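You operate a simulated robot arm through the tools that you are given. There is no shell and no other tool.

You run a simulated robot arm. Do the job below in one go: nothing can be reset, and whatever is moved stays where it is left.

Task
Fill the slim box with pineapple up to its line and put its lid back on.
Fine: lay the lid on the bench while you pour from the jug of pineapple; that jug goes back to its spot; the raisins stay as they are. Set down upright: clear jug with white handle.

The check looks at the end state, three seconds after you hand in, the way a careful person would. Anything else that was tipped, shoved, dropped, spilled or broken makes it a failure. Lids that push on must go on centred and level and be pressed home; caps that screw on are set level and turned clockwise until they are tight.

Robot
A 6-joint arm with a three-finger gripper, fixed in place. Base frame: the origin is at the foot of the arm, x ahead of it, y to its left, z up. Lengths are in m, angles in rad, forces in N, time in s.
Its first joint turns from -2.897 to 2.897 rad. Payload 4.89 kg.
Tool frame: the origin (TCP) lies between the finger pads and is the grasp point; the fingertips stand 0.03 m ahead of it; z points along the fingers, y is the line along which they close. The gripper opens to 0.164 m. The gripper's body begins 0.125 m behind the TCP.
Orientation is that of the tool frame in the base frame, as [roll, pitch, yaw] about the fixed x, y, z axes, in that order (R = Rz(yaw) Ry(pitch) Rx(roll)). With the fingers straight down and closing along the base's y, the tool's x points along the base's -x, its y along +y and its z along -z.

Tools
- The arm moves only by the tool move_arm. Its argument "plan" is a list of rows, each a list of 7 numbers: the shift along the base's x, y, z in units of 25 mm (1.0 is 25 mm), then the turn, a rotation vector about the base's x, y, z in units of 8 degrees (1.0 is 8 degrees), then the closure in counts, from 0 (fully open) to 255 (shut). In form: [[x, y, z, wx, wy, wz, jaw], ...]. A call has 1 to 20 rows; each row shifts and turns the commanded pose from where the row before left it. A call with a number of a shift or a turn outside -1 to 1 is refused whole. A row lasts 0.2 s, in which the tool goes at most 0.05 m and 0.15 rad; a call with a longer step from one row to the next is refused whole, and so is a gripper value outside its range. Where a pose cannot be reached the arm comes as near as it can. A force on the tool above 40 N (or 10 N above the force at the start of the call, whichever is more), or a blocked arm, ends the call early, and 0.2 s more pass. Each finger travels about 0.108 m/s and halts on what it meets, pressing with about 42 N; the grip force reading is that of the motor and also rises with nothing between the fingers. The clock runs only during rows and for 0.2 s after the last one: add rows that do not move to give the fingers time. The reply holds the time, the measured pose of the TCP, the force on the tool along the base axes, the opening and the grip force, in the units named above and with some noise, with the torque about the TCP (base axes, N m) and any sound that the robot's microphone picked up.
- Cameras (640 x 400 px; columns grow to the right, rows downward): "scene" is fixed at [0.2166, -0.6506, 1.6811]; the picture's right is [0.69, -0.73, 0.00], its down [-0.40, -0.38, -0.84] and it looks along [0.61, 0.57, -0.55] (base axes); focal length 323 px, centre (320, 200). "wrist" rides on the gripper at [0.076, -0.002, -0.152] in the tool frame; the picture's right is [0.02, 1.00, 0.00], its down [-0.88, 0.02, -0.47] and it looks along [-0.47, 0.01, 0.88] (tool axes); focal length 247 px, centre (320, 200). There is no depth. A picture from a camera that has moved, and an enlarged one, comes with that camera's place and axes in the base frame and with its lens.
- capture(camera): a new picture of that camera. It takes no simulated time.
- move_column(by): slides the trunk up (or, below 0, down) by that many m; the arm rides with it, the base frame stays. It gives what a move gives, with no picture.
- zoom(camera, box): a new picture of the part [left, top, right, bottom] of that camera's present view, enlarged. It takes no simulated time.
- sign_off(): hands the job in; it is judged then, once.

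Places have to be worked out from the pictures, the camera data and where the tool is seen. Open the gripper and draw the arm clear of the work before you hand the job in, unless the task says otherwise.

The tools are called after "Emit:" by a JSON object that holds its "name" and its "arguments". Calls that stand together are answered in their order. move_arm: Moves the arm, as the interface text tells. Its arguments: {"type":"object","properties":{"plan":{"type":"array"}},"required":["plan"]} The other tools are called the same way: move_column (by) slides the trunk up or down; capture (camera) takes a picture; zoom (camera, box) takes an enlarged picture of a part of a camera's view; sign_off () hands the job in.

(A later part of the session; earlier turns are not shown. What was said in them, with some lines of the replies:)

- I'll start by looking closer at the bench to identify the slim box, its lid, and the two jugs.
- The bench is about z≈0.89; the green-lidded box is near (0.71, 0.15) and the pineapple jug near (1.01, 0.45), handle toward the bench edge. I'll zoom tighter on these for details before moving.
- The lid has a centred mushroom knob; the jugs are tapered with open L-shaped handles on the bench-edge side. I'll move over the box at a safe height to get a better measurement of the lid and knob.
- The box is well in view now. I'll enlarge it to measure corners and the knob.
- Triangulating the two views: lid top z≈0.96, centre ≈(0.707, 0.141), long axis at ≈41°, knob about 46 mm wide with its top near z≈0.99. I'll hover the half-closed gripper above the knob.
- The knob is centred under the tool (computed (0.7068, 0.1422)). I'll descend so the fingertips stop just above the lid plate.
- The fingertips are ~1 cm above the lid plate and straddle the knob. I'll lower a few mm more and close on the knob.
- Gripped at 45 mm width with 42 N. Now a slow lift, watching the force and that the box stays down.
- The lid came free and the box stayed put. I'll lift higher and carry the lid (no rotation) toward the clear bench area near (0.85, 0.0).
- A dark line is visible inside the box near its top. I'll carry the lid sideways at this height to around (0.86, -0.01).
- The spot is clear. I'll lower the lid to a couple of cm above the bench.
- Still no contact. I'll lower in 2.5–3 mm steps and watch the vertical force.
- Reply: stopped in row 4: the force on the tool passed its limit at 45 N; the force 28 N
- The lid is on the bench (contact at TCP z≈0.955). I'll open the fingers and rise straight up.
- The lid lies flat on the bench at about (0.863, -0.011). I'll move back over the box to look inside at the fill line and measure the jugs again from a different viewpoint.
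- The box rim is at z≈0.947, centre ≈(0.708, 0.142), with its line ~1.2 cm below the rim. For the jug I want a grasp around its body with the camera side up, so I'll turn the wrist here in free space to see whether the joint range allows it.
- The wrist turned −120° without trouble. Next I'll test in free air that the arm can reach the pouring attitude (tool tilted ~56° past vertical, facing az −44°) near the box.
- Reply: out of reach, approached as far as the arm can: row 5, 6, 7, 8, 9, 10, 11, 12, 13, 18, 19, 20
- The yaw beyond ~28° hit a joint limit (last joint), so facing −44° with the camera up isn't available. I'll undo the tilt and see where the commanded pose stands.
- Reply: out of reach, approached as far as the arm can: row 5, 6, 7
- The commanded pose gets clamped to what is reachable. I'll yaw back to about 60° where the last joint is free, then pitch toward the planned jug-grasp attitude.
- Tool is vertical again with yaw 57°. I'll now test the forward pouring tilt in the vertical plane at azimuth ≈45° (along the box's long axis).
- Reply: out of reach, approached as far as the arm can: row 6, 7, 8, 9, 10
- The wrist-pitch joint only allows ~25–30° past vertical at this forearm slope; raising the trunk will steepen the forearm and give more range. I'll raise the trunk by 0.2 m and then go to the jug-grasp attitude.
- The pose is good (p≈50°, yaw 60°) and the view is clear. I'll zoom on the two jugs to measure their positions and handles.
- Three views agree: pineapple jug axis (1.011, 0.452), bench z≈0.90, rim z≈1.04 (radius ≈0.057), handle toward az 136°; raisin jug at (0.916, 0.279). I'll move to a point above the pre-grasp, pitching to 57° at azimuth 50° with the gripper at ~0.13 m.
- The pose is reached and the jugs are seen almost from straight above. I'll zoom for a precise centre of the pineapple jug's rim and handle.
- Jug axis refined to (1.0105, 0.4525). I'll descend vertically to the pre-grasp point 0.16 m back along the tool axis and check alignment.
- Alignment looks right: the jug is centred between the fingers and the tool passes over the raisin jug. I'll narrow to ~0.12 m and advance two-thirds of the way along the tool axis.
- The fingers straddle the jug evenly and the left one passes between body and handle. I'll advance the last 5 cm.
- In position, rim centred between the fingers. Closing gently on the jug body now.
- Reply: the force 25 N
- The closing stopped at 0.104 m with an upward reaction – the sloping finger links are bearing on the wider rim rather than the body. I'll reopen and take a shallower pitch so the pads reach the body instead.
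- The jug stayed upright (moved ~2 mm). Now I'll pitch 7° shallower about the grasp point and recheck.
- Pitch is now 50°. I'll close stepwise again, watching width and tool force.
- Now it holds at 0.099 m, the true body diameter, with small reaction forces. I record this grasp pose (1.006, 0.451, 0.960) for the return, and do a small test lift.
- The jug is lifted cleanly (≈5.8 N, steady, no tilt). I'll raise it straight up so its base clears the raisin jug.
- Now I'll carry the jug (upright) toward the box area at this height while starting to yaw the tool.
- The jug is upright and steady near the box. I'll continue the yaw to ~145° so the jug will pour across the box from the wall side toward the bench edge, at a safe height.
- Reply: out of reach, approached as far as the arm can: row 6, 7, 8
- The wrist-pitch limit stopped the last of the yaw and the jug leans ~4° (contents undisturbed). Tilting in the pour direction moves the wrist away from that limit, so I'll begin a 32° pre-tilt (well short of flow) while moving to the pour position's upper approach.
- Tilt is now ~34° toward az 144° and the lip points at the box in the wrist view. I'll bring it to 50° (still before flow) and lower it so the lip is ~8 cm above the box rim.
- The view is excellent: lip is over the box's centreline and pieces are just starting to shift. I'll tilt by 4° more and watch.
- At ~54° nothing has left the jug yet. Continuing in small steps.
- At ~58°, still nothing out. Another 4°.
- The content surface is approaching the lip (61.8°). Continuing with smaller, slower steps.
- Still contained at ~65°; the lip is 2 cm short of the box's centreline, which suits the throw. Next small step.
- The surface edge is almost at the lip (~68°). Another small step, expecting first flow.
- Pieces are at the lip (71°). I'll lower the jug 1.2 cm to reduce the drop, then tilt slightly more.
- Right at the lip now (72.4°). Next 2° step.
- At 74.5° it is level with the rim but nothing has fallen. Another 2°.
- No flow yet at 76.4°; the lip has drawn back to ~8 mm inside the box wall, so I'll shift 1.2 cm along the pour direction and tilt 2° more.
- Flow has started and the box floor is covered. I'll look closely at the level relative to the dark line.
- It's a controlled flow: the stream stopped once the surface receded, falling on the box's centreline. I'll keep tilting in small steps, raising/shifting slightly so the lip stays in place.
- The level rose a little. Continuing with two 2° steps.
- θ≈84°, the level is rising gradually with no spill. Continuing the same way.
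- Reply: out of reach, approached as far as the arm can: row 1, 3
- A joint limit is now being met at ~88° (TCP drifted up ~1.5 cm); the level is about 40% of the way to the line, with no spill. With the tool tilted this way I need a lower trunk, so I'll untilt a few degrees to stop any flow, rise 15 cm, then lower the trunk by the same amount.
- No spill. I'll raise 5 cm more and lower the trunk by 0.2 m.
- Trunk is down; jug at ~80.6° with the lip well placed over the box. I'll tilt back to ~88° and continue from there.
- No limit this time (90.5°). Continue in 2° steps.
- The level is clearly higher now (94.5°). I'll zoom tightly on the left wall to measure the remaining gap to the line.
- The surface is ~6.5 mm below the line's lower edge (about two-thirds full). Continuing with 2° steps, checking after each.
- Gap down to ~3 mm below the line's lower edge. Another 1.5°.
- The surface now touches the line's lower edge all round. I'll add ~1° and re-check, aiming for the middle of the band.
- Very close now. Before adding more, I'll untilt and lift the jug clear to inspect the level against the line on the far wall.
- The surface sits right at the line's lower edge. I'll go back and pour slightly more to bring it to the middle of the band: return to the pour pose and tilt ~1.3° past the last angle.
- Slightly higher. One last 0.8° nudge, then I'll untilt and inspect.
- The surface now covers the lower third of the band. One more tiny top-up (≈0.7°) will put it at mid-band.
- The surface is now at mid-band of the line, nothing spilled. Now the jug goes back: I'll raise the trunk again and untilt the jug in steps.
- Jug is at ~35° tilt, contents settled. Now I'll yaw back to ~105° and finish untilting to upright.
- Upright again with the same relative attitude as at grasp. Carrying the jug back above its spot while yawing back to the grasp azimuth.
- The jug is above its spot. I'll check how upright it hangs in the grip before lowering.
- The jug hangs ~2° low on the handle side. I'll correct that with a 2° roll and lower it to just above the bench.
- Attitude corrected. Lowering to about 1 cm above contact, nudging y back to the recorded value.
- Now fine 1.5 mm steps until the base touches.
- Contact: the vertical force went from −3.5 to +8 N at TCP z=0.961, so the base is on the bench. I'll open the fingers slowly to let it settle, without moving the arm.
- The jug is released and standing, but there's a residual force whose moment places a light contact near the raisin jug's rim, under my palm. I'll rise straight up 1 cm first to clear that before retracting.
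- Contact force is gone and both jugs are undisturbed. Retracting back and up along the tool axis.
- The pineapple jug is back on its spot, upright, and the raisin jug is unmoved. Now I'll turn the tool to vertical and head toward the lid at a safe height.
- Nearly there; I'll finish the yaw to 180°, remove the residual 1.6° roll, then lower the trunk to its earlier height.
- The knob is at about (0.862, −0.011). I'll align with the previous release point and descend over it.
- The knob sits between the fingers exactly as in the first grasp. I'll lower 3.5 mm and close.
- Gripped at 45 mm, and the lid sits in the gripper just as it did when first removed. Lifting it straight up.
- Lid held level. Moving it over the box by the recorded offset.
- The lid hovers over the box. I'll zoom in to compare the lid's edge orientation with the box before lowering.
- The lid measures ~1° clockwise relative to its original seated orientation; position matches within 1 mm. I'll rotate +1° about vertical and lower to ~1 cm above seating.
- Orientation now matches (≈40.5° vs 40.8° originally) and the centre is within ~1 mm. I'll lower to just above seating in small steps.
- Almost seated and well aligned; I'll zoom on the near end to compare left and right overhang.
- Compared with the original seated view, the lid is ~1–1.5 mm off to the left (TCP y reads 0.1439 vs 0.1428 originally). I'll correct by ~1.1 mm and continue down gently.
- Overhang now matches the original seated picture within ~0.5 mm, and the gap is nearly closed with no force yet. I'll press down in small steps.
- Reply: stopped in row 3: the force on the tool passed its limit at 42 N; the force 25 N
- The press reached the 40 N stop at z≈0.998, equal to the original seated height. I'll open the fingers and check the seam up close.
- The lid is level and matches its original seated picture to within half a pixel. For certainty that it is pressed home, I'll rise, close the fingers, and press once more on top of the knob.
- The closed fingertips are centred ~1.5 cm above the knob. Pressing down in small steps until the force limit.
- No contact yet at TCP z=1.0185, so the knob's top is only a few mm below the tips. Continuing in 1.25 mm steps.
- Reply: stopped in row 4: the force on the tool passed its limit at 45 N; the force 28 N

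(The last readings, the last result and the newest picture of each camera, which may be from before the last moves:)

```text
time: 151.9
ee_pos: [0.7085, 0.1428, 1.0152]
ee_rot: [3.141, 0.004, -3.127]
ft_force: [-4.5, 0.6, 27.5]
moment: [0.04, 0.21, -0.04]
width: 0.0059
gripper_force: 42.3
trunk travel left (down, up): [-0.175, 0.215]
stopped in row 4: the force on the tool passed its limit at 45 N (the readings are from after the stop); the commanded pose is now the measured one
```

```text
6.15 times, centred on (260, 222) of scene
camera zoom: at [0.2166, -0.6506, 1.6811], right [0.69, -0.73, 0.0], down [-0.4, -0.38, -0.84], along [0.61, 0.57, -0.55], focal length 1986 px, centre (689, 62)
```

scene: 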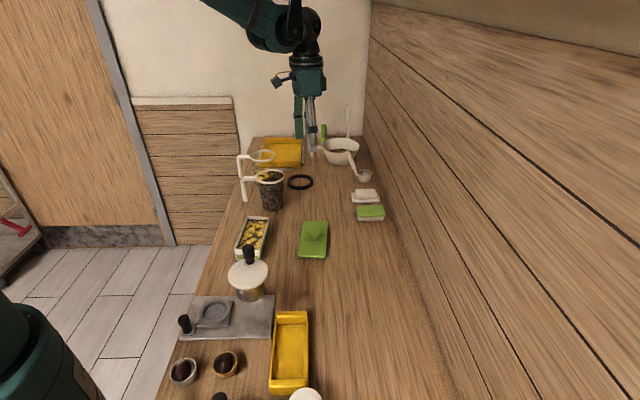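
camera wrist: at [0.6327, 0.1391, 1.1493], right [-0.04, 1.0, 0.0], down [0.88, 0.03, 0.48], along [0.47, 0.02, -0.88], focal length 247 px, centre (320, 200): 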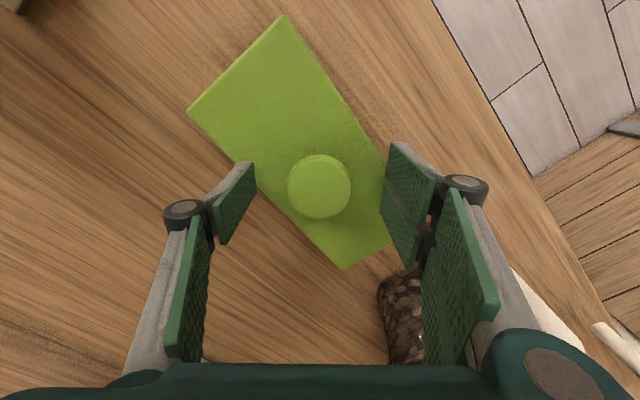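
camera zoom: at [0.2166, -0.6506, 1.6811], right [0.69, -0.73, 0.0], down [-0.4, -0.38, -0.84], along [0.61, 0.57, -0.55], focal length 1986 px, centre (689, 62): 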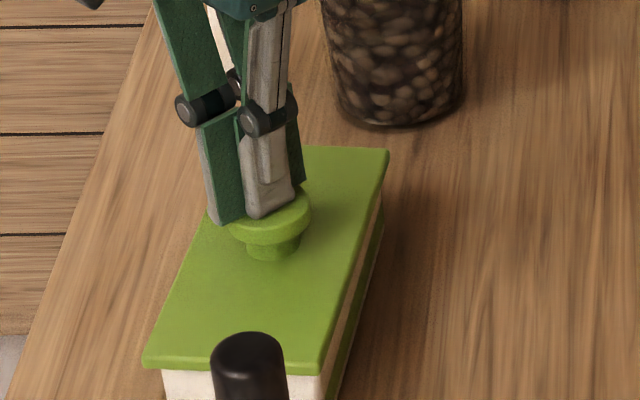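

Pressed with 45 N on the knob and the lid did not move: it is home. Now I'll rise clear, open the gripper, and draw the arm back from the work.

Emit:
{"name": "move_arm", "arguments": {"plan": [[0, 0, 0.3, 0, 0, 0, 255], [0, 0, 0.8, 0, 0, 0, 255], [0, 0, 1, 0, 0, 0, 200], [0, 0, 1, 0, 0, 0, 120], [0, 0, 1, 0, 0, 0, 40], [0, 0, 1, 0, 0, 0, 0], [0, 0, 1, 0, 0, 0, 0], [0, 0, 1, 0, 0, 0, 0], [-0.6, 0.9, 0.5, 0, 0, 0, 0], [-0.6, 0.9, 0.3, 0, 0, 0, 0], [-0.6, 0.9, 0, 0, 0, 0, 0], [-0.6, 0.9, 0, 0, 0, 0, 0], [-0.6, 0.9, 0, 0, 0, 0, 0], [-0.6, 0.9, 0, 0, 0, 0, 0], [-0.6, 0.9, 0, 0, 0, 0, 0], [-0.6, 0.9, 0, 0, 0, 0, 0], [0, 0, 0, 0, 0, 0, 0], [0, 0, 0, 0, 0, 0, 0]]}}

Emit:
{"name": "capture", "arguments": {"camera": "scene"}}

Emit:
{"name": "capture", "arguments": {"camera": "wrist"}}

Emit:
{"name": "zoom", "arguments": {"camera": "scene", "box": [210, 130, 330, 270]}}

```text
time: 155.7
ee_pos: [0.5894, 0.3232, 1.212]
ee_rot: [3.141, 0.003, -3.127]
ft_force: [0.2, -0.3, 0.0]
moment: [-0.06, -0.04, 0.02]
width: 0.1639
gripper_force: 0.0
trunk travel left (down, up): [-0.175, 0.215]
```

```text
taken
```

scene: 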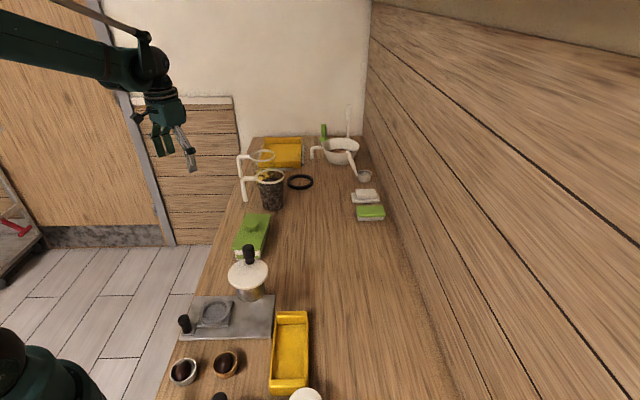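

```text
taken
camera wrist: at [0.5142, 0.319, 1.3651], right [-0.04, 1.0, 0.0], down [0.88, 0.03, 0.48], along [0.48, 0.02, -0.88], focal length 247 px, centre (320, 200)
```

wrist: 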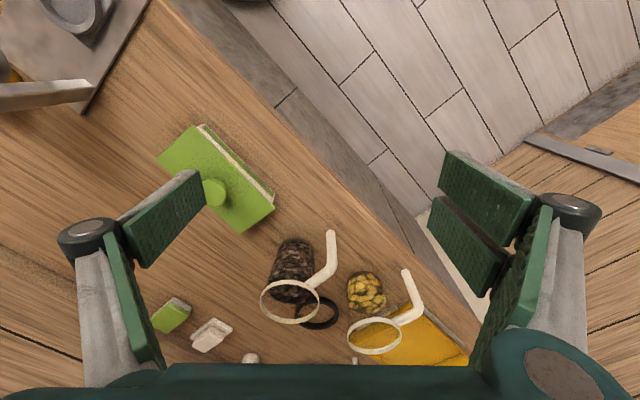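

```text
2.86 times, centred on (270, 200) of scene
camera zoom: at [0.2166, -0.6506, 1.6811], right [0.69, -0.73, 0.0], down [-0.4, -0.38, -0.84], along [0.61, 0.57, -0.55], focal length 922 px, centre (463, 200)
```

zoom: 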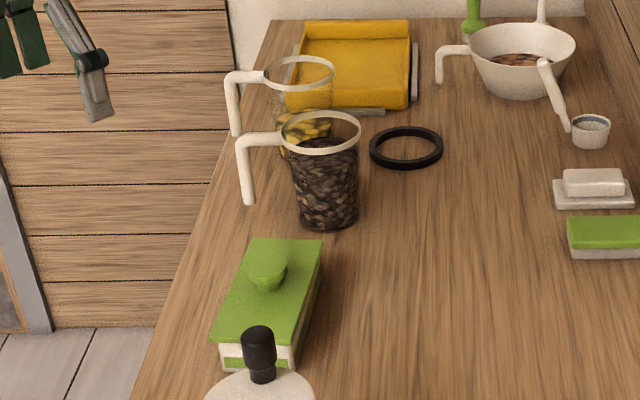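

Everything looks in place. I'll take the same close-up of the box as at the start, and of the jugs, for a direct before/after comparison.

Emit:
{"name": "zoom", "arguments": {"camera": "scene", "box": [220, 205, 290, 265]}}

Emit:
{"name": "zoom", "arguments": {"camera": "scene", "box": [230, 140, 300, 212]}}

Emit:
{"name": "zoom", "arguments": {"camera": "wrist", "box": [140, 110, 300, 250]}}

```text
6.67 times, centred on (255, 235) of scene
camera zoom: at [0.2166, -0.6506, 1.6811], right [0.69, -0.73, 0.0], down [-0.4, -0.38, -0.84], along [0.61, 0.57, -0.55], focal length 2151 px, centre (753, -33)
```

zoom: 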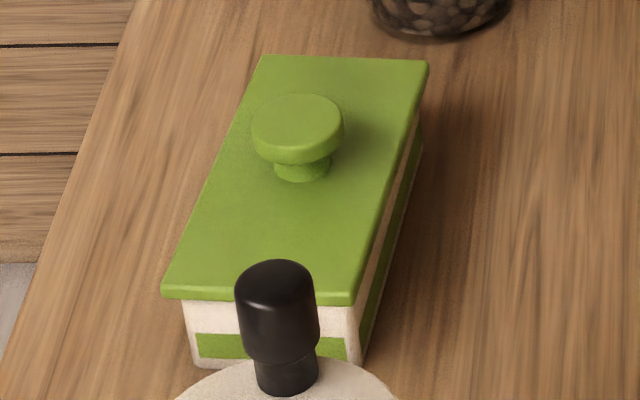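

```text
5.56 times, centred on (265, 176) of scene
camera zoom: at [0.2166, -0.6506, 1.6811], right [0.69, -0.73, 0.0], down [-0.4, -0.38, -0.84], along [0.61, 0.57, -0.55], focal length 1792 px, centre (626, 333)
```

zoom: 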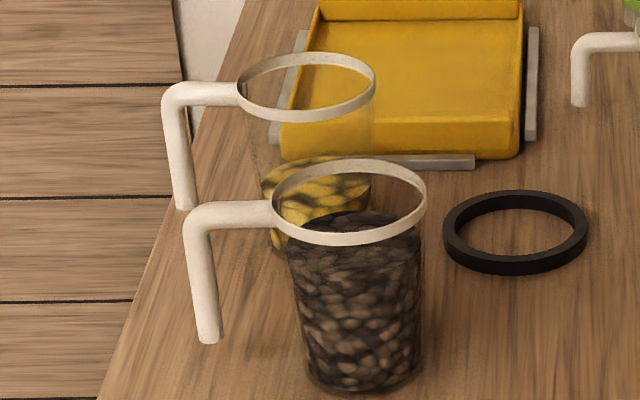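

```text
2.86 times, centred on (220, 180) of wrist
camera zoom: at [0.5142, 0.319, 1.3651], right [-0.04, 1.0, 0.0], down [0.88, 0.03, 0.48], along [0.48, 0.02, -0.88], focal length 706 px, centre (606, 257)
```

zoom: 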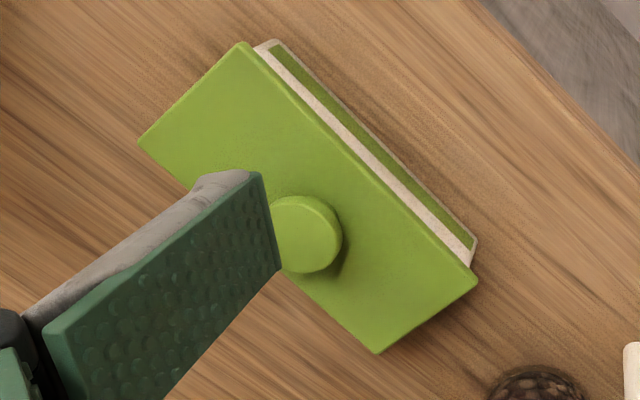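

Compared with the start picture, the lid's far end sits ~4 px right and its near end ~4 px left, hinting at a ~1.3° clockwise twist. I'll measure that more precisely with high zooms of the corners.

Emit:
{"name": "zoom", "arguments": {"camera": "scene", "box": [228, 242, 264, 264]}}

Emit:
{"name": "zoom", "arguments": {"camera": "scene", "box": [240, 205, 276, 227]}}

```text
16.00 times, centred on (246, 253) of scene
camera zoom: at [0.2166, -0.6506, 1.6811], right [0.69, -0.73, 0.0], down [-0.4, -0.38, -0.84], along [0.61, 0.57, -0.55], focal length 5162 px, centre (1504, -648)
```

zoom: 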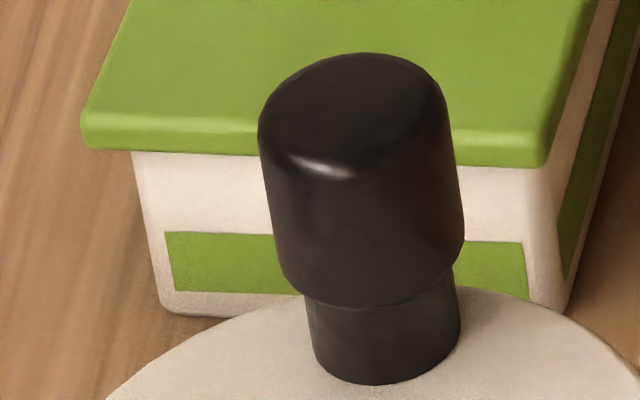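

```text
16.00 times, centred on (258, 216) of scene
camera zoom: at [0.2166, -0.6506, 1.6811], right [0.69, -0.73, 0.0], down [-0.4, -0.38, -0.84], along [0.61, 0.57, -0.55], focal length 5162 px, centre (1312, -56)
```

zoom: 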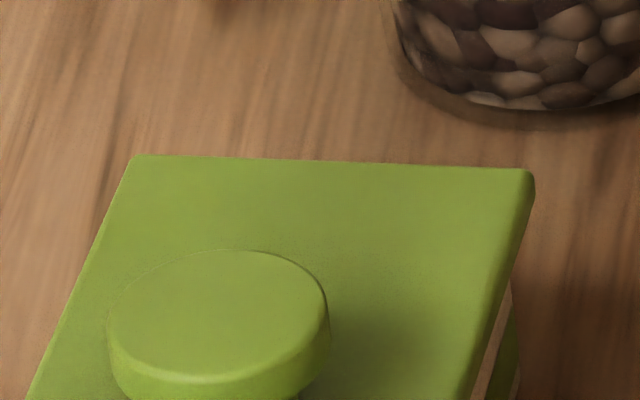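

The lid sits at its original height on all four corners with only ~1° of residual twist and is centred, so it's properly seated; both jugs are upright on their spots within a few millimetres. I'll back the open gripper off to roughly its starting pose.

Emit:
{"name": "move_arm", "arguments": {"plan": [[-0.6, 0.25, 0.6, 0, 0, 0, 0], [-0.6, 0.25, 0.6, 0, 0, 0, 0], [-0.6, 0.25, 0.6, 0, 0, 0, 0], [-0.6, 0.25, 0.6, 0, 0, 0, 0], [0, 0, 0, 0, 0, 0, 0], [0, 0, 0, 0, 0, 0, 0]]}}

Emit:
{"name": "capture", "arguments": {"camera": "scene"}}

```text
time: 157.1
ee_pos: [0.5305, 0.3466, 1.2729]
ee_rot: [-3.14, 0.004, -3.127]
ft_force: [-0.7, 0.7, 0.0]
moment: [-0.02, -0.03, 0.01]
width: 0.1638
gripper_force: 0.1
trunk travel left (down, up): [-0.175, 0.215]
```

```text
taken
```

scene: 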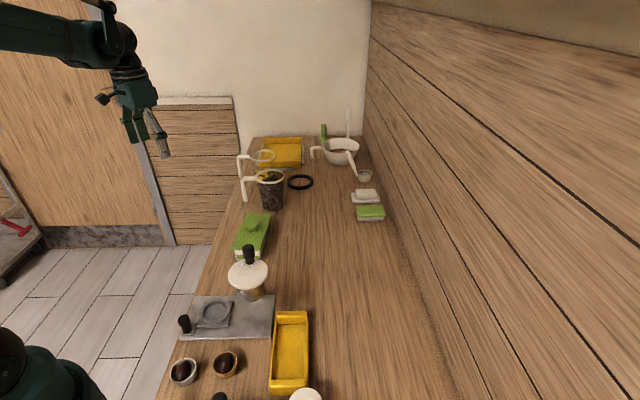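

The box is filled to its line with the lid pressed on. The pineapple jug is upright on its spot, the raisins are as they were, and the open gripper is clear of the work, so I'm handing in.

Emit:
{"name": "sign_off", "arguments": {}}

```text
The job is handed in.
```

I filled the slim box with pineapple to about the middle of its line, put the lid back on and handed the job in. I saw no spills.

- **Lid:** it sits level at its original height. I pressed it with more than 40 N twice, and it did not move on the second press. It is turned about 1° clockwise from where it started, which I left as is.
- **Pineapple jug:** it is back upright, within a few millimetres of its original spot.
- **Raisins:** the gripper's palm rested lightly on the raisin jug's rim while I was setting the pineapple jug down. The jug shows no movement in the before and after pictures.
- **Arm:** the gripper is open and back near its starting position.

I also made one arm move, while lowering the pineapple jug, without writing the sentence you asked for ahead of it.
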